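You operate a simulated robot arm through the tools that you are given. There is no shell and no other tool. Be economical: measure what you need, move in short steps, check, and stop when the job is done.

Carry out the task below with a simulated robot arm. There is one attempt and no reset: what you move stays moved.

TASK
Stack the box that says "buds" from the top of the small table on top of the box that says "pads".

It is judged by the outcome, as a careful person would: the job done as asked, and still so three seconds after it is handed in. It fails if anything else is knocked over, pushed out of place, dropped, spilled or broken.

THE ROBOT
A 7-joint arm with a two-finger parallel gripper, fixed in place. Base frame: the origin is at the foot of the arm, x ahead of it, y to its left, z up; the work surface is at about z = 0. Lengths are in mm, angles in rad, forces in N, time in s.
With the tool pointing down near the work surface it reaches from about 220 to 580 mm from the base axis. Its first joint turns from -1.152 to 1.152 rad. Payload 2.5 kg.
Tool frame: the origin (TCP) lies between the finger pads and is the grasp point; the fingertips stand 23 mm ahead of it; z points along the fingers, y is the line along which they close. The gripper opens to 94 mm. The fingers are 38 mm wide and 10 mm thick; the gripper's body (54 by 96 mm) begins 39 mm behind the TCP.
Orientation is that of the tool frame in the base frame, as [roll, pitch, yaw] about the fixed x, y, z axes, in that order (R = Rz(yaw) Ry(pitch) Rx(roll)). With the fingers straight down and closing along the base's y, the tool's x points along the base's -x, its y along +y and its z along -z.

THE INTERFACE
- The arm moves only by the tool jog_arm. Its argument "plan" is a list of rows, each a list of 3 entries, a list of its own where there are three numbers: the shift along the tool's x, y, z in units of 150 mm (1.0 is 150 mm), then the turn about the tool's z in units of 45 degrees (1.0 is 45 degrees), then the closure, from 0 (fully open) to 1 (shut). In form: [[[dx, dy, dz], twist, hand], ...]. A call has 1 to 8 rows; each row is the pose to reach, as a shift and turn from the pose commanded when the call began, along the tool's axes at that moment. A call with a number of a shift or a turn outside -1 to 1 is refused whole. A row lasts 0.2 s, in which the tool goes at most 50 mm and 0.15 rad; a call with a longer step from one row to the next is refused whole, and so is a gripper value outside its range. A pose out of reach is approached as far as the arm can. The call stops where the force on the tool passes 40 N (or 10 N more than at its start, if that is more) or the arm is blocked; 0.2 s more then pass. The fingers move at their own pace (about 108 mm/s each) and stop on an object; they squeeze with about 34 N. The grip force told is the motor's: it shows also when the fingers shut on nothing. Time passes only in rows, and 0.2 s behind the last, so rows that repeat a pose let the fingers close. It gives the time, the measured TCP pose, the force on the tool (base axes), the opening and the grip force at its end, in the units of the frame above (readings bear some noise), and new pictures: "show" is both (left out), scene, wrist or none.
- Cameras (640 x 400 px; columns grow to the right, rows downward): "scene" is fixed at [118.3, -405.1, 550]; the picture's right is [0.83, -0.56, 0.00], its down [-0.30, -0.44, -0.85] and it looks along [0.47, 0.70, -0.53] (base axes); focal length 373 px, centre (320, 200). "wrist" rides on the gripper at [-39, 0, -44] in the tool frame; the picture's right is [0.00, -1.00, 0.00], its down [0.97, 0.00, -0.24] and it looks along [0.24, 0.00, 0.97] (tool axes); focal length 218 px, centre (320, 200).
- pixel_to_xyz(camera, pixels): for up to 12 pixels [column, row] of the newest picture of that camera ("zoom" is the newest enlarged one), the place [x, y, z] in the base frame of the surface seen there, good to about 3 mm. No time passes.
- close_up(camera, box): a new picture of the part [left, top, right, bottom] of that camera's present view, enlarged. No time passes.
- sign_off(): hands the job in; it is judged then, once.

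Work in short steps. Measure before you move; look again where a grasp or a placing could have gone wrong, and mend it. You have 60 turns and 120 pictures in all, the two below and enlarged ones among them. Open the gripper and draw the arm clear of the work before you hand the job in, unless the task says otherwise; then end with one line.

The tools are called as name(argument=value, ...) on one line, values as JSON. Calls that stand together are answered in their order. jog_arm: Moves the arm, as the interface text tells. Its arguments: {"type":"object","properties":{"plan":{"type":"array","items":{"type":"array"}},"show":{"type":"string","enum":["both","scene","wrist","none"]}},"required":["plan"]} The other tools are called the same way: pixel_to_xyz (camera, pixels) gives the place of the surface under pixels of a picture; close_up (camera, box) takes an enlarged picture of a part of a camera's view; sign_off () hands the job in.

At the start:

```text
clock: 0.0
tcp_pos: [391.5, 141.4, 285.2]
tcp_rot: [-3.141, -0.001, 3.14]
force: [0.0, 0.0, 0.1]
opening: 93.9
grip_force: 0.1
```

scene: 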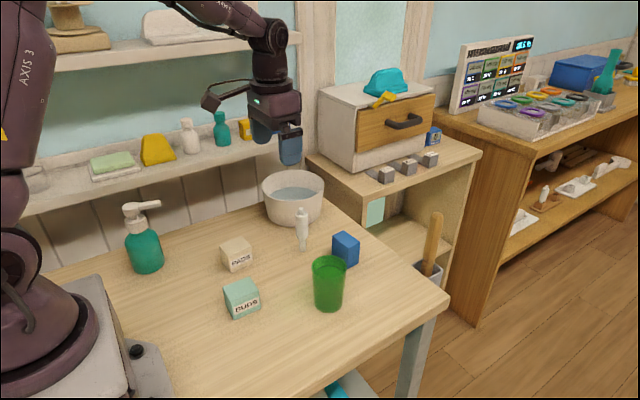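
wrist: 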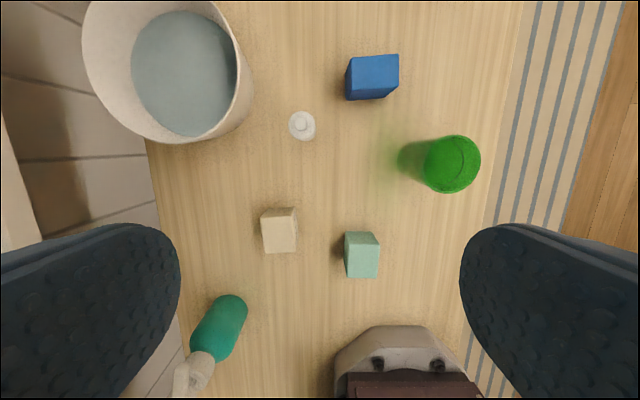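

The scene shows "pads" at about (237,254) and "buds" at about (241,298). I'll enlarge the area to confirm the labels and measure both boxes.

close_up(camera="scene", box=[190, 220, 318, 330])

close_up(camera="wrist", box=[230, 180, 410, 300])

pixel_to_xyz(camera="wrist", pixels=[[264, 218], [296, 218], [265, 252], [296, 250], [346, 235], [376, 235], [347, 276], [377, 276], [280, 235], [362, 257], [320, 250]])

```text
3.64 times, centred on (254, 275) of scene
```

zoom: 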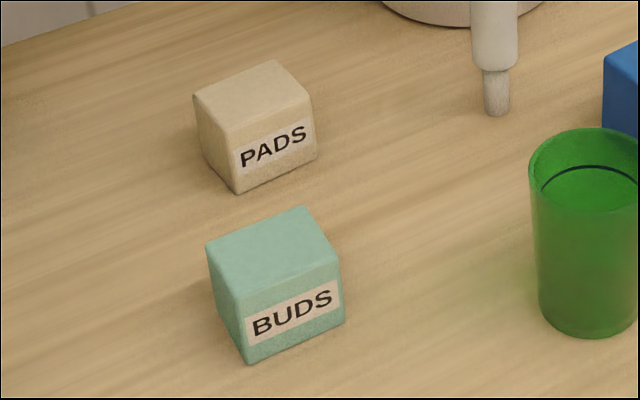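

```text
3.33 times, centred on (320, 240) of wrist
```

zoom: 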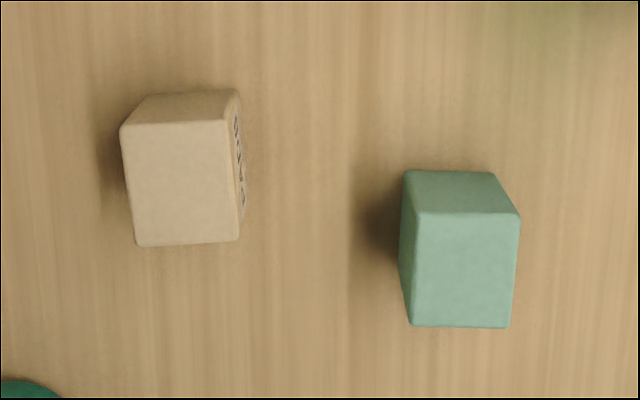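

```text
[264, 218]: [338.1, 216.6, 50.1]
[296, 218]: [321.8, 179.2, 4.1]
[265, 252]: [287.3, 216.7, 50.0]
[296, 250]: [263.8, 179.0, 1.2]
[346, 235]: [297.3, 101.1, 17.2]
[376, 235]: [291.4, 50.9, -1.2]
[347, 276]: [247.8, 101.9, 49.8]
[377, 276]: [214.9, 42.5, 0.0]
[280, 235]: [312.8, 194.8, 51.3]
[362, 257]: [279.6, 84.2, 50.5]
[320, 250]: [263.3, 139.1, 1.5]
```

Both labels are confirmed. I'll measure the top corners in the wrist enlargement for position and yaw.

pixel_to_xyz(camera="zoom", pixels=[[127, 130], [222, 126], [232, 236], [143, 241], [420, 218], [513, 222], [505, 322], [415, 320], [180, 185], [465, 270]])

```text
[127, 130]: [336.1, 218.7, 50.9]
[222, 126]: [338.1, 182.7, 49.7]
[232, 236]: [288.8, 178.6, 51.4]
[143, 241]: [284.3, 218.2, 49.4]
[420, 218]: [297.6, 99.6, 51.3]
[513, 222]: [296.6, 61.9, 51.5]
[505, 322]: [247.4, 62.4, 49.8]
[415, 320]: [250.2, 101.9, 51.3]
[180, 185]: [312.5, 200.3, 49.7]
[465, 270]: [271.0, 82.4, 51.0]
```

Buds is centred near (273, 81.5), top at z≈51, yaw about -0.05. Pads is near (312, 199.5), top at z≈50, yaw about +0.07. I'll measure the dispenser, bottle and cup for clearance before moving.

pixel_to_xyz(camera="scene", pixels=[[130, 208], [158, 204], [145, 235], [160, 265], [302, 212], [303, 245], [328, 262], [315, 290], [240, 288], [235, 245]])

pixel_to_xyz(camera="wrist", pixels=[[228, 300], [240, 315], [205, 360], [302, 125], [430, 165]])

```text
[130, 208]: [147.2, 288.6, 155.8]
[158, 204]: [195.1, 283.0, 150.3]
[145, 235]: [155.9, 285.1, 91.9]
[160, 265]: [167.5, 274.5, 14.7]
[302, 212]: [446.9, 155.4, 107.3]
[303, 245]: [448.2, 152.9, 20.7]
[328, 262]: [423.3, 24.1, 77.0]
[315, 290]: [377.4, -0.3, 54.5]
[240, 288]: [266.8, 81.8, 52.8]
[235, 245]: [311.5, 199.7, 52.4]
```

```text
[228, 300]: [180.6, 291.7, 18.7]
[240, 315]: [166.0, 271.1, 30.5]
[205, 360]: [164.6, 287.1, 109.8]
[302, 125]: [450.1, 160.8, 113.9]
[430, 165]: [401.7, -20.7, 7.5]
```

All clear of the path. Moving above buds at z≈150, open, twisted slightly to match it.

jog_arm(plan=[[[0.158, -0.08, 0.18], 0.013, 0], [[0.316, -0.16, 0.36], 0.026, 0], [[0.474, -0.24, 0.54], 0.038, 0], [[0.632, -0.32, 0.72], 0.051, 0], [[0.79, -0.4, 0.9], 0.064, 0], [[0.79, -0.4, 0.9], 0.064, 0]])

```text
clock: 1.4
tcp_pos: [273.1, 80.6, 151.1]
tcp_rot: [3.141, 0.0, 3.092]
force: [-0.6, -0.6, 0.3]
opening: 94.1
grip_force: 0.0
```

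scene: 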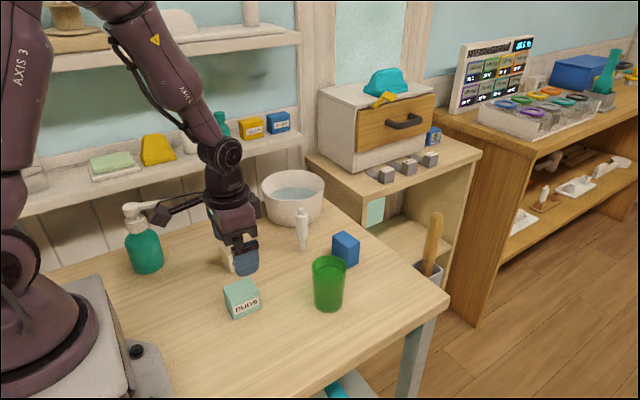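
wrist: 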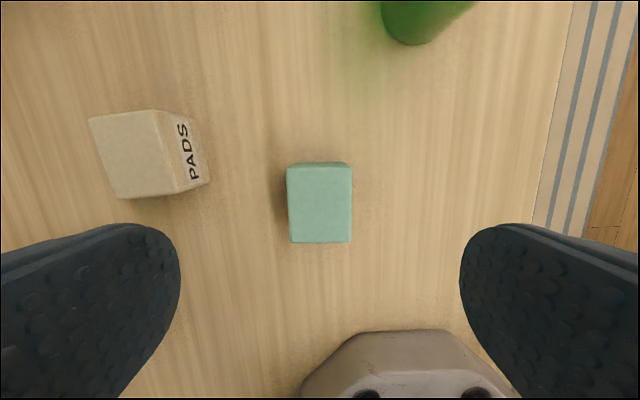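

Centred over buds and aligned. An elbow part appears near the dispenser at scene (165,215), so I'll check its clearance and recheck the boxes from here.

pixel_to_xyz(camera="scene", pixels=[[160, 216], [170, 210], [185, 203], [145, 206], [228, 215], [235, 250]])

pixel_to_xyz(camera="wrist", pixels=[[290, 169], [348, 167], [349, 240], [292, 240], [94, 120], [150, 113], [172, 187], [119, 195]])

```text
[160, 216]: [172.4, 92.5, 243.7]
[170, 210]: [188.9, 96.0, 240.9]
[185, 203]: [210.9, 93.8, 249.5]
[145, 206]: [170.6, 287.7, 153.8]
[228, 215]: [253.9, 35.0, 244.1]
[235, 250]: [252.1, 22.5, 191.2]
```

```text
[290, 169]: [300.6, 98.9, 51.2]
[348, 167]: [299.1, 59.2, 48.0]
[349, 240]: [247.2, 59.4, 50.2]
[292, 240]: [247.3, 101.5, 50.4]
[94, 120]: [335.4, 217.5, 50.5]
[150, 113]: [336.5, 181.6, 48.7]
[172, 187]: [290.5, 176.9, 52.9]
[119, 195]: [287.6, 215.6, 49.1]
```

Buds and pads positions hold. The wrist appendage is about 92 mm above the TCP and reaches about 110 mm toward the base, so I'll check the base parts under it before descending.

pixel_to_xyz(camera="scene", pixels=[[137, 350], [100, 300], [85, 285], [90, 340], [150, 217], [153, 210]])

pixel_to_xyz(camera="wrist", pixels=[[400, 345], [370, 390], [320, 380]])

```text
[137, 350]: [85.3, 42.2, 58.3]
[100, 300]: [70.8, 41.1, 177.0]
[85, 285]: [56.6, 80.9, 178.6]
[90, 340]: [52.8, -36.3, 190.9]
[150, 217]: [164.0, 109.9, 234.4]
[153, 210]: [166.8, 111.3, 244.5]
```

```text
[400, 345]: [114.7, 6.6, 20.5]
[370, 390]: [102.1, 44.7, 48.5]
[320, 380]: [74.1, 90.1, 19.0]
```

Clear: the appendage ends at x≈155 and the base stops at x≈115. Descending to z≈33 and closing.

jog_arm(plan=[[[0, 0, 0.26], 0, 0], [[0, 0, 0.52], 0, 0], [[0, 0, 0.7], 0, 0], [[0, 0, 0.785], 0, 0], [[0, 0, 0.785], 0, 0]])

jog_arm(plan=[[[0, 0, 0], 0, 0.3], [[0, 0, 0], 0, 0.6], [[0, 0, 0], 0, 0.8], [[0, 0, 0], 0, 0.8]])

```text
clock: 2.6
tcp_pos: [273.6, 81.7, 32.6]
tcp_rot: [-3.141, 0.0, 3.091]
force: [0.7, 0.8, -0.3]
opening: 93.9
grip_force: 0.1
```

scene: 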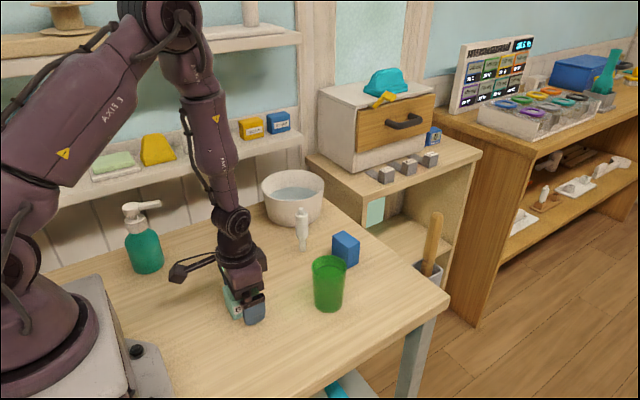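
wrist: 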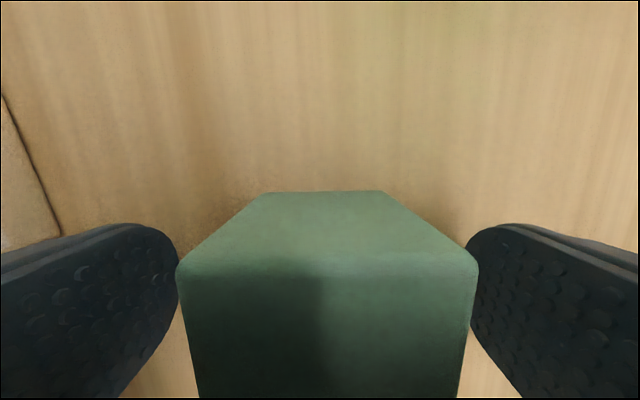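

```text
clock: 3.6
tcp_pos: [273.6, 81.8, 33.7]
tcp_rot: [3.141, 0.001, 3.091]
force: [-0.9, -0.6, 0.3]
opening: 44.9
grip_force: 34.1
```

scene: 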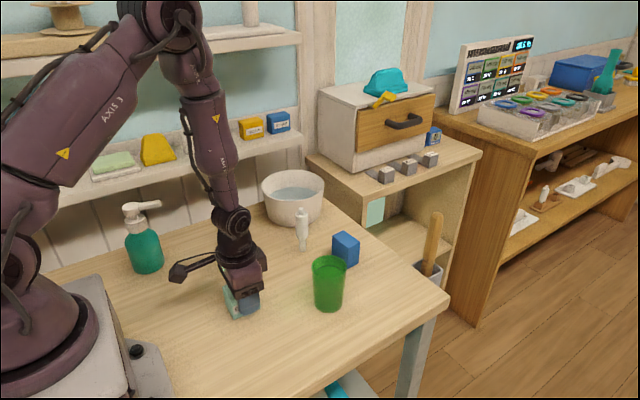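
wrist: 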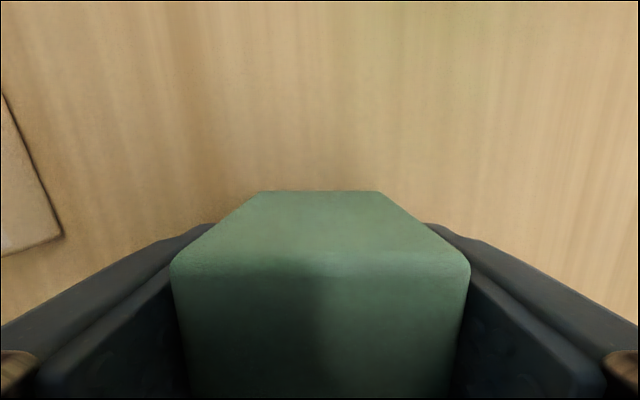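

Held: opening 44.9 mm, 34 N. Lifting straight up by about 105 mm.

jog_arm(plan=[[[0, 0, -0.1], 0, 0.8], [[0, 0, -0.3], 0, 0.8], [[0, 0, -0.5], 0, 0.8], [[0, 0, -0.7], 0, 0.8], [[0, 0, -0.7], 0, 0.8]])

```text
clock: 4.8
tcp_pos: [273.3, 82.9, 137.2]
tcp_rot: [-3.139, 0.0, 3.092]
force: [0.0, 0.4, 0.4]
opening: 19.0
grip_force: 0.0
```

scene: 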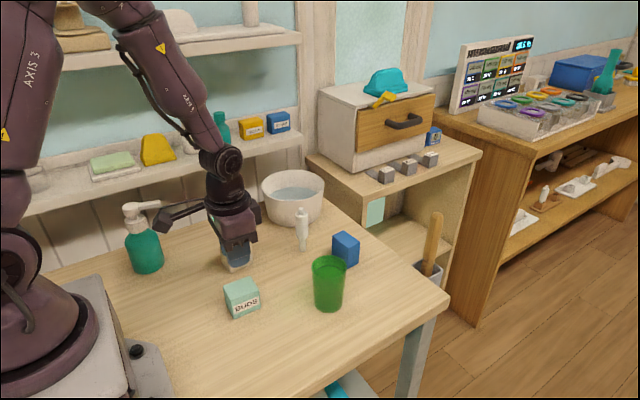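
wrist: 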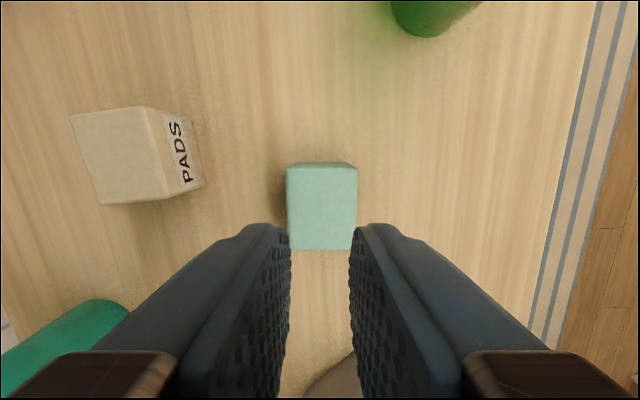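

The box slipped: opening is 19 mm and buds still stands on the table at scene (241,297). I'll reopen here and remeasure it.

jog_arm(plan=[[[0, 0, 0], 0, 0], [[0, 0, 0], 0, 0], [[0, 0, 0], 0, 0]])

close_up(camera="wrist", box=[230, 130, 410, 270])

close_up(camera="scene", box=[200, 260, 280, 330])

pixel_to_xyz(camera="wrist", pixels=[[290, 170], [354, 170], [352, 246], [292, 246], [322, 210]])

```text
clock: 5.6
tcp_pos: [272.4, 81.8, 137.4]
tcp_rot: [-3.142, -0.001, 3.09]
force: [-0.3, 0.2, 0.8]
opening: 94.1
grip_force: 0.2
```

scene: 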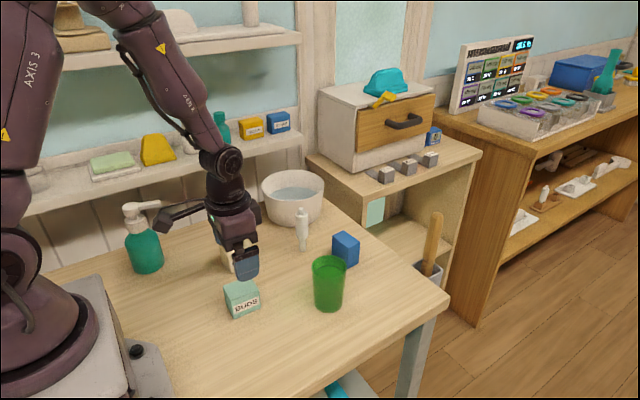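
wrist: 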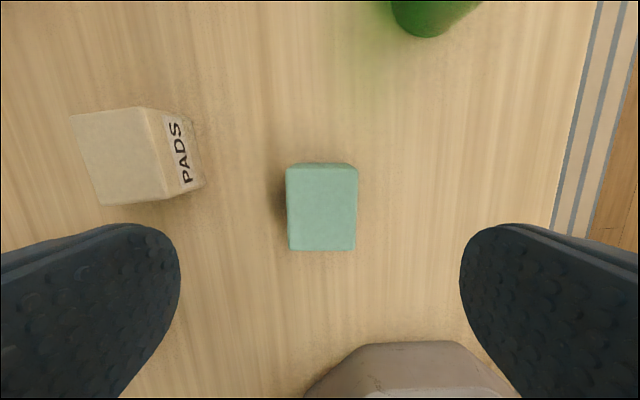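

```text
2.86 times, centred on (320, 200) of wrist
```

zoom: 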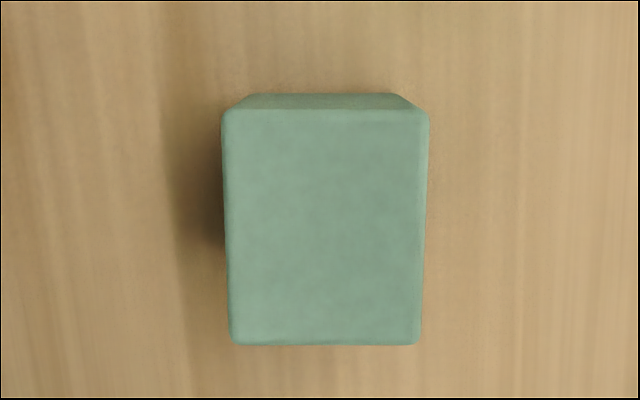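

```text
5.71 times, centred on (240, 295) of scene
```

zoom: 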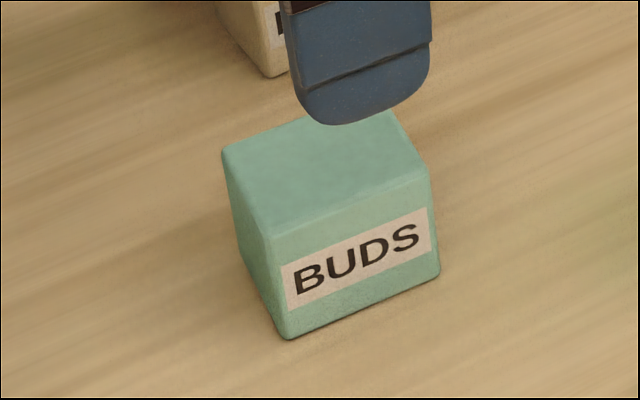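

```text
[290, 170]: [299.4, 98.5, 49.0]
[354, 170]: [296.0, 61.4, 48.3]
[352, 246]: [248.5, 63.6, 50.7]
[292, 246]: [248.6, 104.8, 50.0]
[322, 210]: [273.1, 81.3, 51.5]
```

Buds is unmoved and upright, centred at (273, 82) and aligned with the tool. I'll regrasp slightly lower, close fully, then lift very gently and read the force.

jog_arm(plan=[[[0, 0, 0.26], 0, 0], [[0, 0, 0.5], 0, 0], [[0, 0, 0.65], 0, 0], [[0, 0, 0.73], 0, 0], [[0, 0, 0.73], 0, 0], [[0, 0, 0.73], 0, 0.5], [[0, 0, 0.73], 0, 1], [[0, 0, 0.73], 0, 1]], show="none")

jog_arm(plan=[[[0, 0, 0], 0, 1], [[0, 0, 0], 0, 1], [[0, 0, -0.01], 0, 1], [[0, 0, -0.02], 0, 1], [[0, 0, -0.03], 0, 1], [[0, 0, -0.04], 0, 1]])

```text
clock: 7.4
tcp_pos: [273.1, 82.8, 29.4]
tcp_rot: [-3.142, 0.0, 3.091]
force: [-0.1, -0.5, -0.4]
opening: 44.6
grip_force: 34.0
```

```text
clock: 8.8
tcp_pos: [273.1, 81.9, 34.4]
tcp_rot: [3.141, 0.0, 3.091]
force: [0.3, -0.3, -2.0]
opening: 44.6
grip_force: 33.9
```

scene: 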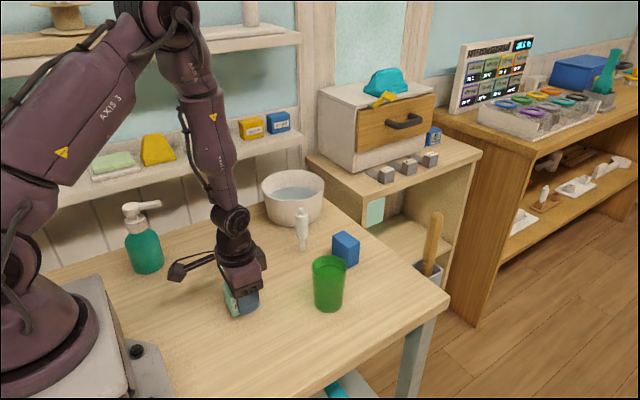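
wrist: 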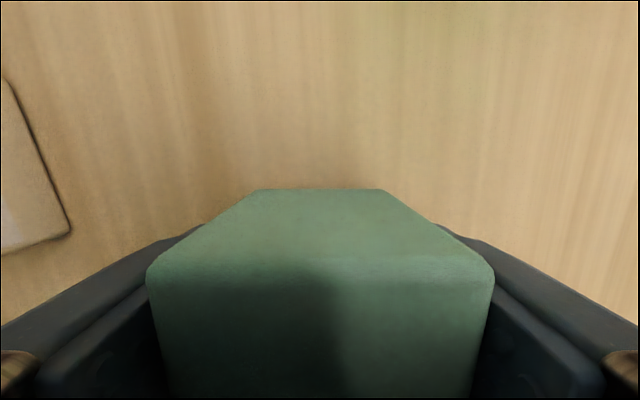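

Force is -2 N in z, so it may be carrying the box. I'll check the box top height.

pixel_to_xyz(camera="wrist", pixels=[[320, 300], [250, 330], [380, 330], [280, 300]])

jog_arm(plan=[[[0, 0, -0.015], 0, 1], [[0, 0, -0.03], 0, 1], [[0, 0, -0.045], 0, 1], [[0, 0, -0.06], 0, 1], [[0, 0, -0.075], 0, 1], [[0, 0, -0.09], 0, 1]])

pixel_to_xyz(camera="wrist", pixels=[[320, 300], [250, 330], [380, 330], [280, 300]])

```text
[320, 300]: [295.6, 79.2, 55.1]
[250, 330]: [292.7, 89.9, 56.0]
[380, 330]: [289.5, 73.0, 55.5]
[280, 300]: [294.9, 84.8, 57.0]
```

```text
clock: 10.2
tcp_pos: [272.3, 82.8, 46.5]
tcp_rot: [-3.141, 0.001, 3.09]
force: [-0.6, 1.0, -1.9]
opening: 44.7
grip_force: 33.7
```

scene: 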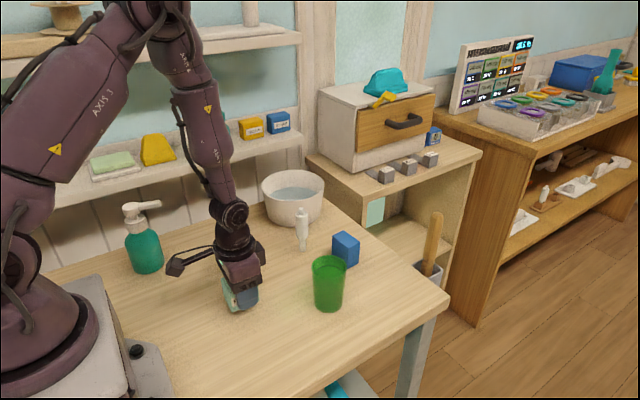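
wrist: 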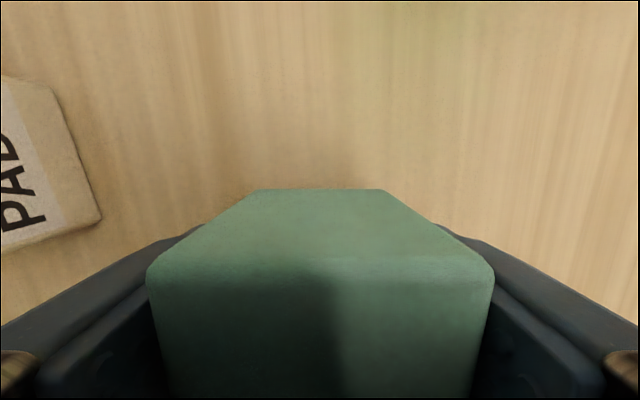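

```text
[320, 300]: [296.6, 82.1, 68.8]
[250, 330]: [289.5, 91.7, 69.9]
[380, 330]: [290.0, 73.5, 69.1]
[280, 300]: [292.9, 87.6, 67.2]
```

Buds is rising with the fingers without slip (top 22 mm above the TCP). Continuing the slow lift.

jog_arm(plan=[[[0, 0, -0.03], 0, 1], [[0, 0, -0.08], 0, 1], [[0, 0, -0.14], 0, 1], [[0, 0, -0.2], 0, 1], [[0, 0, -0.26], 0, 1], [[0, 0, -0.32], 0, 1], [[0, 0, -0.37], 0, 1], [[0, 0, -0.4], 0, 1]])

```text
clock: 12.0
tcp_pos: [273.2, 82.0, 108.5]
tcp_rot: [-3.141, 0.0, 3.092]
force: [-0.4, 0.7, -2.1]
opening: 44.9
grip_force: 34.1
```

scene: 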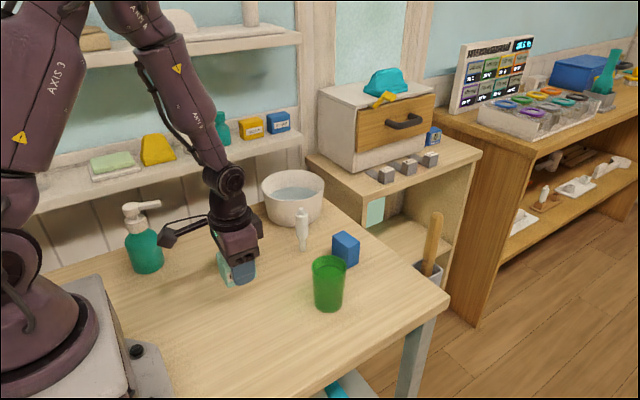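
wrist: 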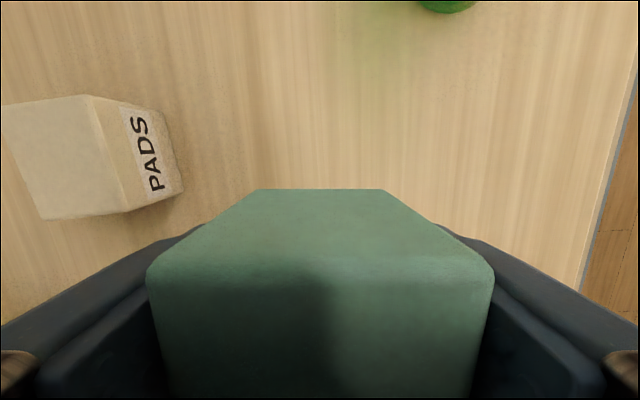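

Holding firmly at z≈108. Moving slowly sideways above pads (312, 199), turning to match its yaw of about +0.065.

jog_arm(plan=[[[-0.014, 0.05, 0], -0.01, 1], [[-0.042, 0.15, 0], -0.03, 1], [[-0.078, 0.28, 0], -0.055, 1], [[-0.114, 0.41, 0], -0.08, 1], [[-0.15, 0.54, 0], -0.105, 1], [[-0.183, 0.66, 0], -0.125, 1], [[-0.208, 0.75, 0], -0.14, 1], [[-0.22, 0.791, 0], -0.146, 1]])

close_up(camera="scene", box=[180, 190, 300, 290])

```text
clock: 13.8
tcp_pos: [312.1, 199.3, 106.8]
tcp_rot: [-3.141, 0.002, -3.077]
force: [-0.3, -0.3, -1.6]
opening: 45.0
grip_force: 34.1
```

scene: 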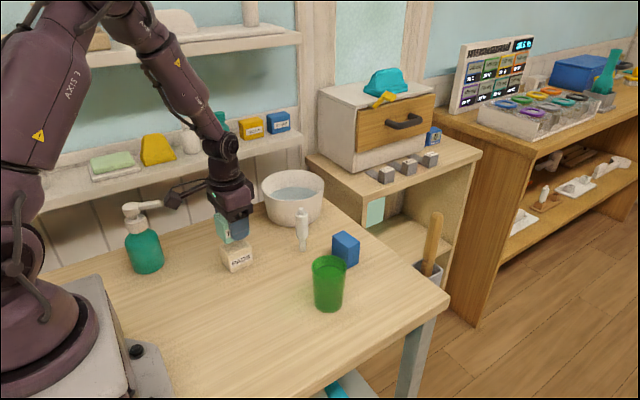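
wrist: 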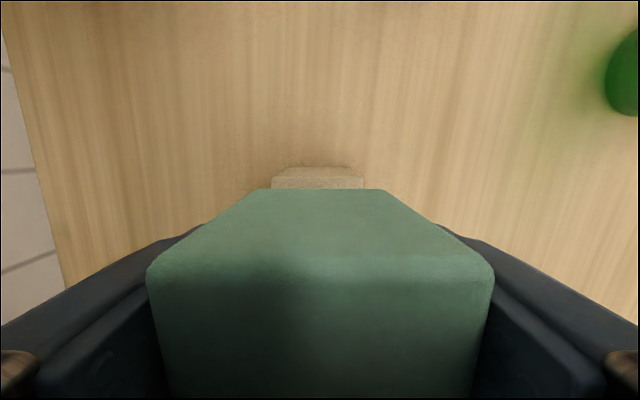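

```text
4.00 times, centred on (240, 240) of scene
```

zoom: 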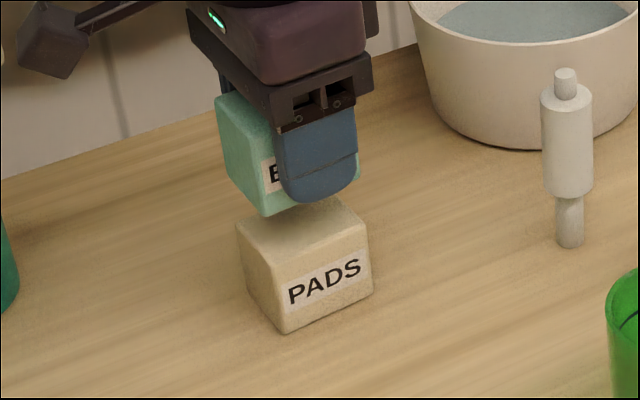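

Alignment looks good: the pads back edge is centred at wrist column 317, matching buds. Lowering about 24 mm.

jog_arm(plan=[[[0, 0, 0.04], 0, 1], [[0, 0, 0.08], 0, 1], [[0, 0, 0.115], 0, 1], [[0, 0, 0.145], 0, 1], [[0, 0, 0.16], 0, 1], [[0, 0, 0.16], 0, 1]])

close_up(camera="scene", box=[190, 200, 290, 285])

```text
clock: 15.2
tcp_pos: [311.6, 197.1, 85.4]
tcp_rot: [3.139, 0.001, -3.076]
force: [0.3, -0.6, -1.7]
opening: 44.7
grip_force: 34.3
```

scene: 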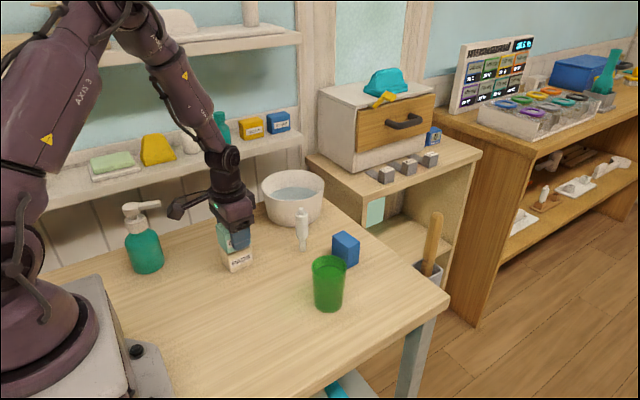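
wrist: 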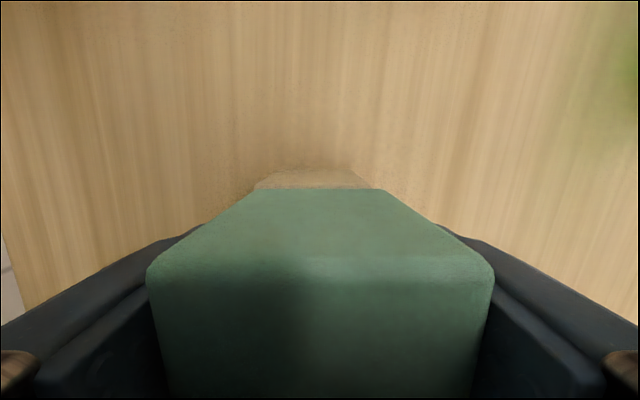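

```text
4.71 times, centred on (240, 242) of scene
```

zoom: 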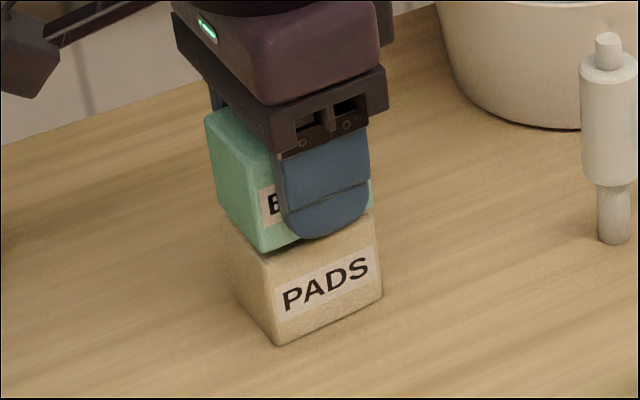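

Still about 3–5 mm above pads. I'll lower in 1.5 mm steps, reading the force.

jog_arm(plan=[[[0, 0, 0.01], 0, 1], [[0, 0, 0.02], 0, 1], [[0, 0, 0.02], 0, 1]], show="none")

jog_arm(plan=[[[0, 0, 0.007], 0, 1], [[0, 0, 0.007], 0, 1]], show="scene")

close_up(camera="scene", box=[190, 200, 290, 285])

```text
clock: 16.0
tcp_pos: [312.6, 197.5, 82.5]
tcp_rot: [3.142, 0.002, -3.077]
force: [-0.8, -0.2, -1.7]
opening: 44.8
grip_force: 34.3
```

```text
clock: 16.6
tcp_pos: [310.8, 198.0, 80.4]
tcp_rot: [3.141, 0.001, -3.077]
force: [-0.4, -0.8, -0.8]
opening: 44.6
grip_force: 33.9
```

scene: 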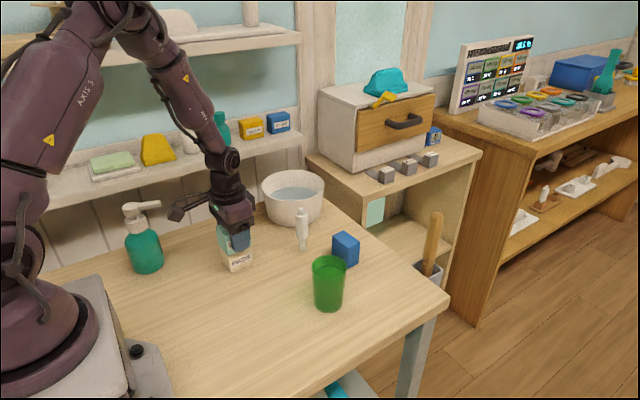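

```text
4.71 times, centred on (240, 242) of scene
```

zoom: 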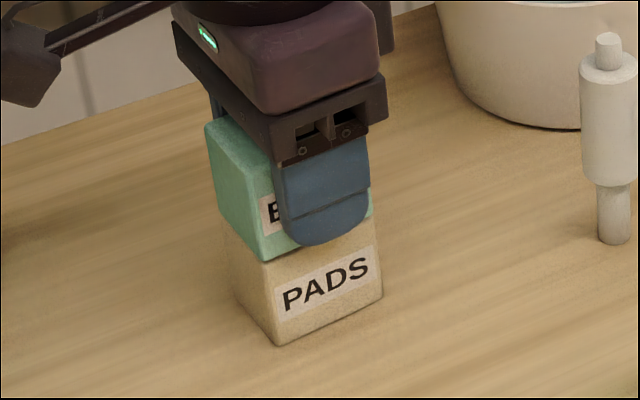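

The downward load is easing (-0.8 N), so it is touching or nearly so. One more 1 mm step to confirm contact.

jog_arm(plan=[[[0, 0, 0.006], 0, 1], [[0, 0, 0.006], 0, 1]], show="wrist")

```text
clock: 17.2
tcp_pos: [311.5, 197.5, 79.4]
tcp_rot: [3.141, -0.001, -3.077]
force: [0.3, -1.3, -0.7]
opening: 44.6
grip_force: 34.1
```

wrist: 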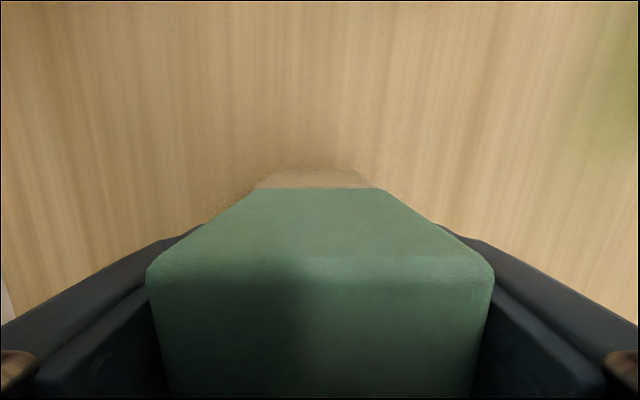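

jog_arm(plan=[[[0, 0, 0.006], 0, 1], [[0, 0, 0.006], 0, 1]], show="wrist")

```text
clock: 17.8
tcp_pos: [311.5, 198.8, 77.8]
tcp_rot: [-3.141, 0.001, -3.075]
force: [-4.4, -2.5, 12.7]
opening: 44.7
grip_force: 33.8
```

wrist: 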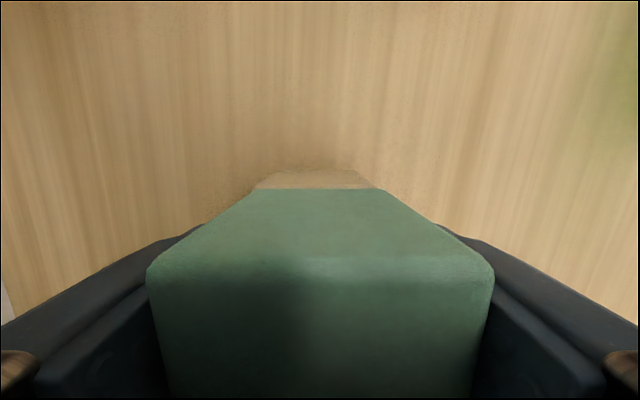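

Firm contact (+12.7 N). I'll back off a hair and open gradually.

jog_arm(plan=[[[0, 0, -0.004], 0, 1], [[0, 0, -0.004], 0, 0.5], [[0, 0, -0.004], 0, 0.4], [[0, 0, -0.004], 0, 0.2], [[0, 0, -0.004], 0, 0], [[0, 0, -0.004], 0, 0], [[0, 0, -0.004], 0, 0]])

```text
clock: 19.4
tcp_pos: [312.4, 198.7, 78.5]
tcp_rot: [-3.141, 0.0, -3.076]
force: [-1.0, 0.5, -0.9]
opening: 93.7
grip_force: 0.0
```

scene: 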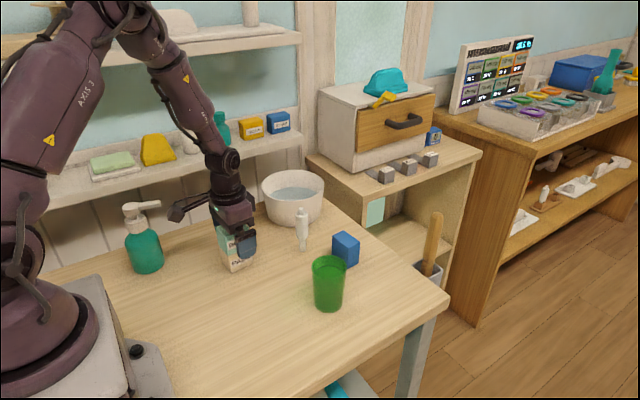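
wrist: 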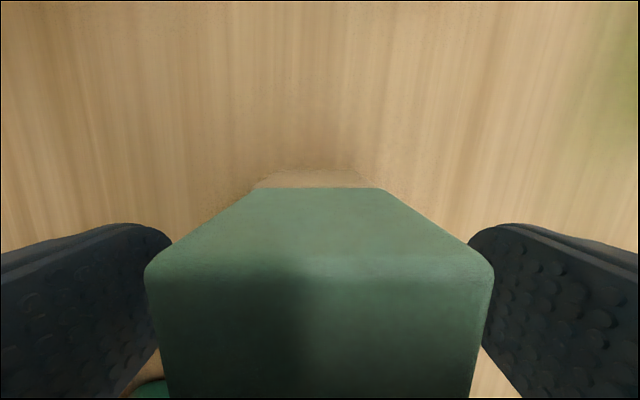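

Released, and buds stays put. Rising straight up, clear of the stack.

jog_arm(plan=[[[0, 0, -0.1], 0, 0], [[0, 0, -0.3], 0, 0], [[0, 0, -0.55], 0, 0], [[0, 0, -0.8], 0, 0], [[0, 0, -1.0], 0, 0], [[0, 0, -1.0], 0, 0]])

close_up(camera="scene", box=[190, 190, 290, 285])

```text
clock: 20.8
tcp_pos: [309.4, 199.6, 228.9]
tcp_rot: [-3.141, 0.001, -3.077]
force: [0.4, 0.0, -0.3]
opening: 93.9
grip_force: 0.1
```

scene: 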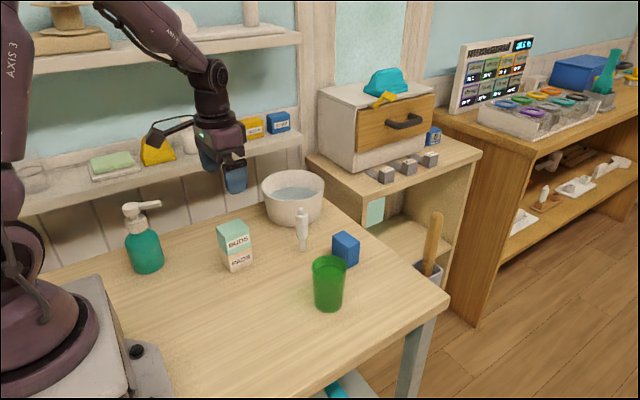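
wrist: 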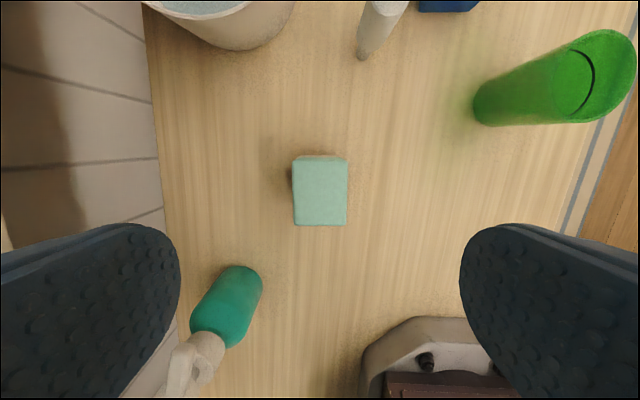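

```text
4.21 times, centred on (240, 238) of scene
```

zoom: 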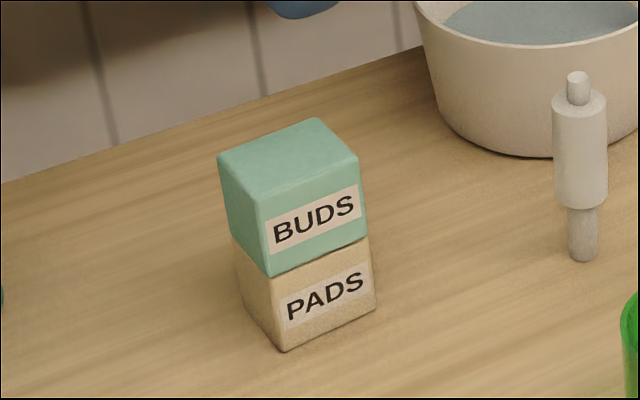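

The stack is square and stable, the arm is clear and nothing else has moved. Signing off.

sign_off()

```text
The job is handed in.
```

The "buds" box is now stacked on the "pads" box, with the gripper open and clear and nothing else moved; the first grasp slipped, but the box stayed upright on the table and the second, slower lift held.
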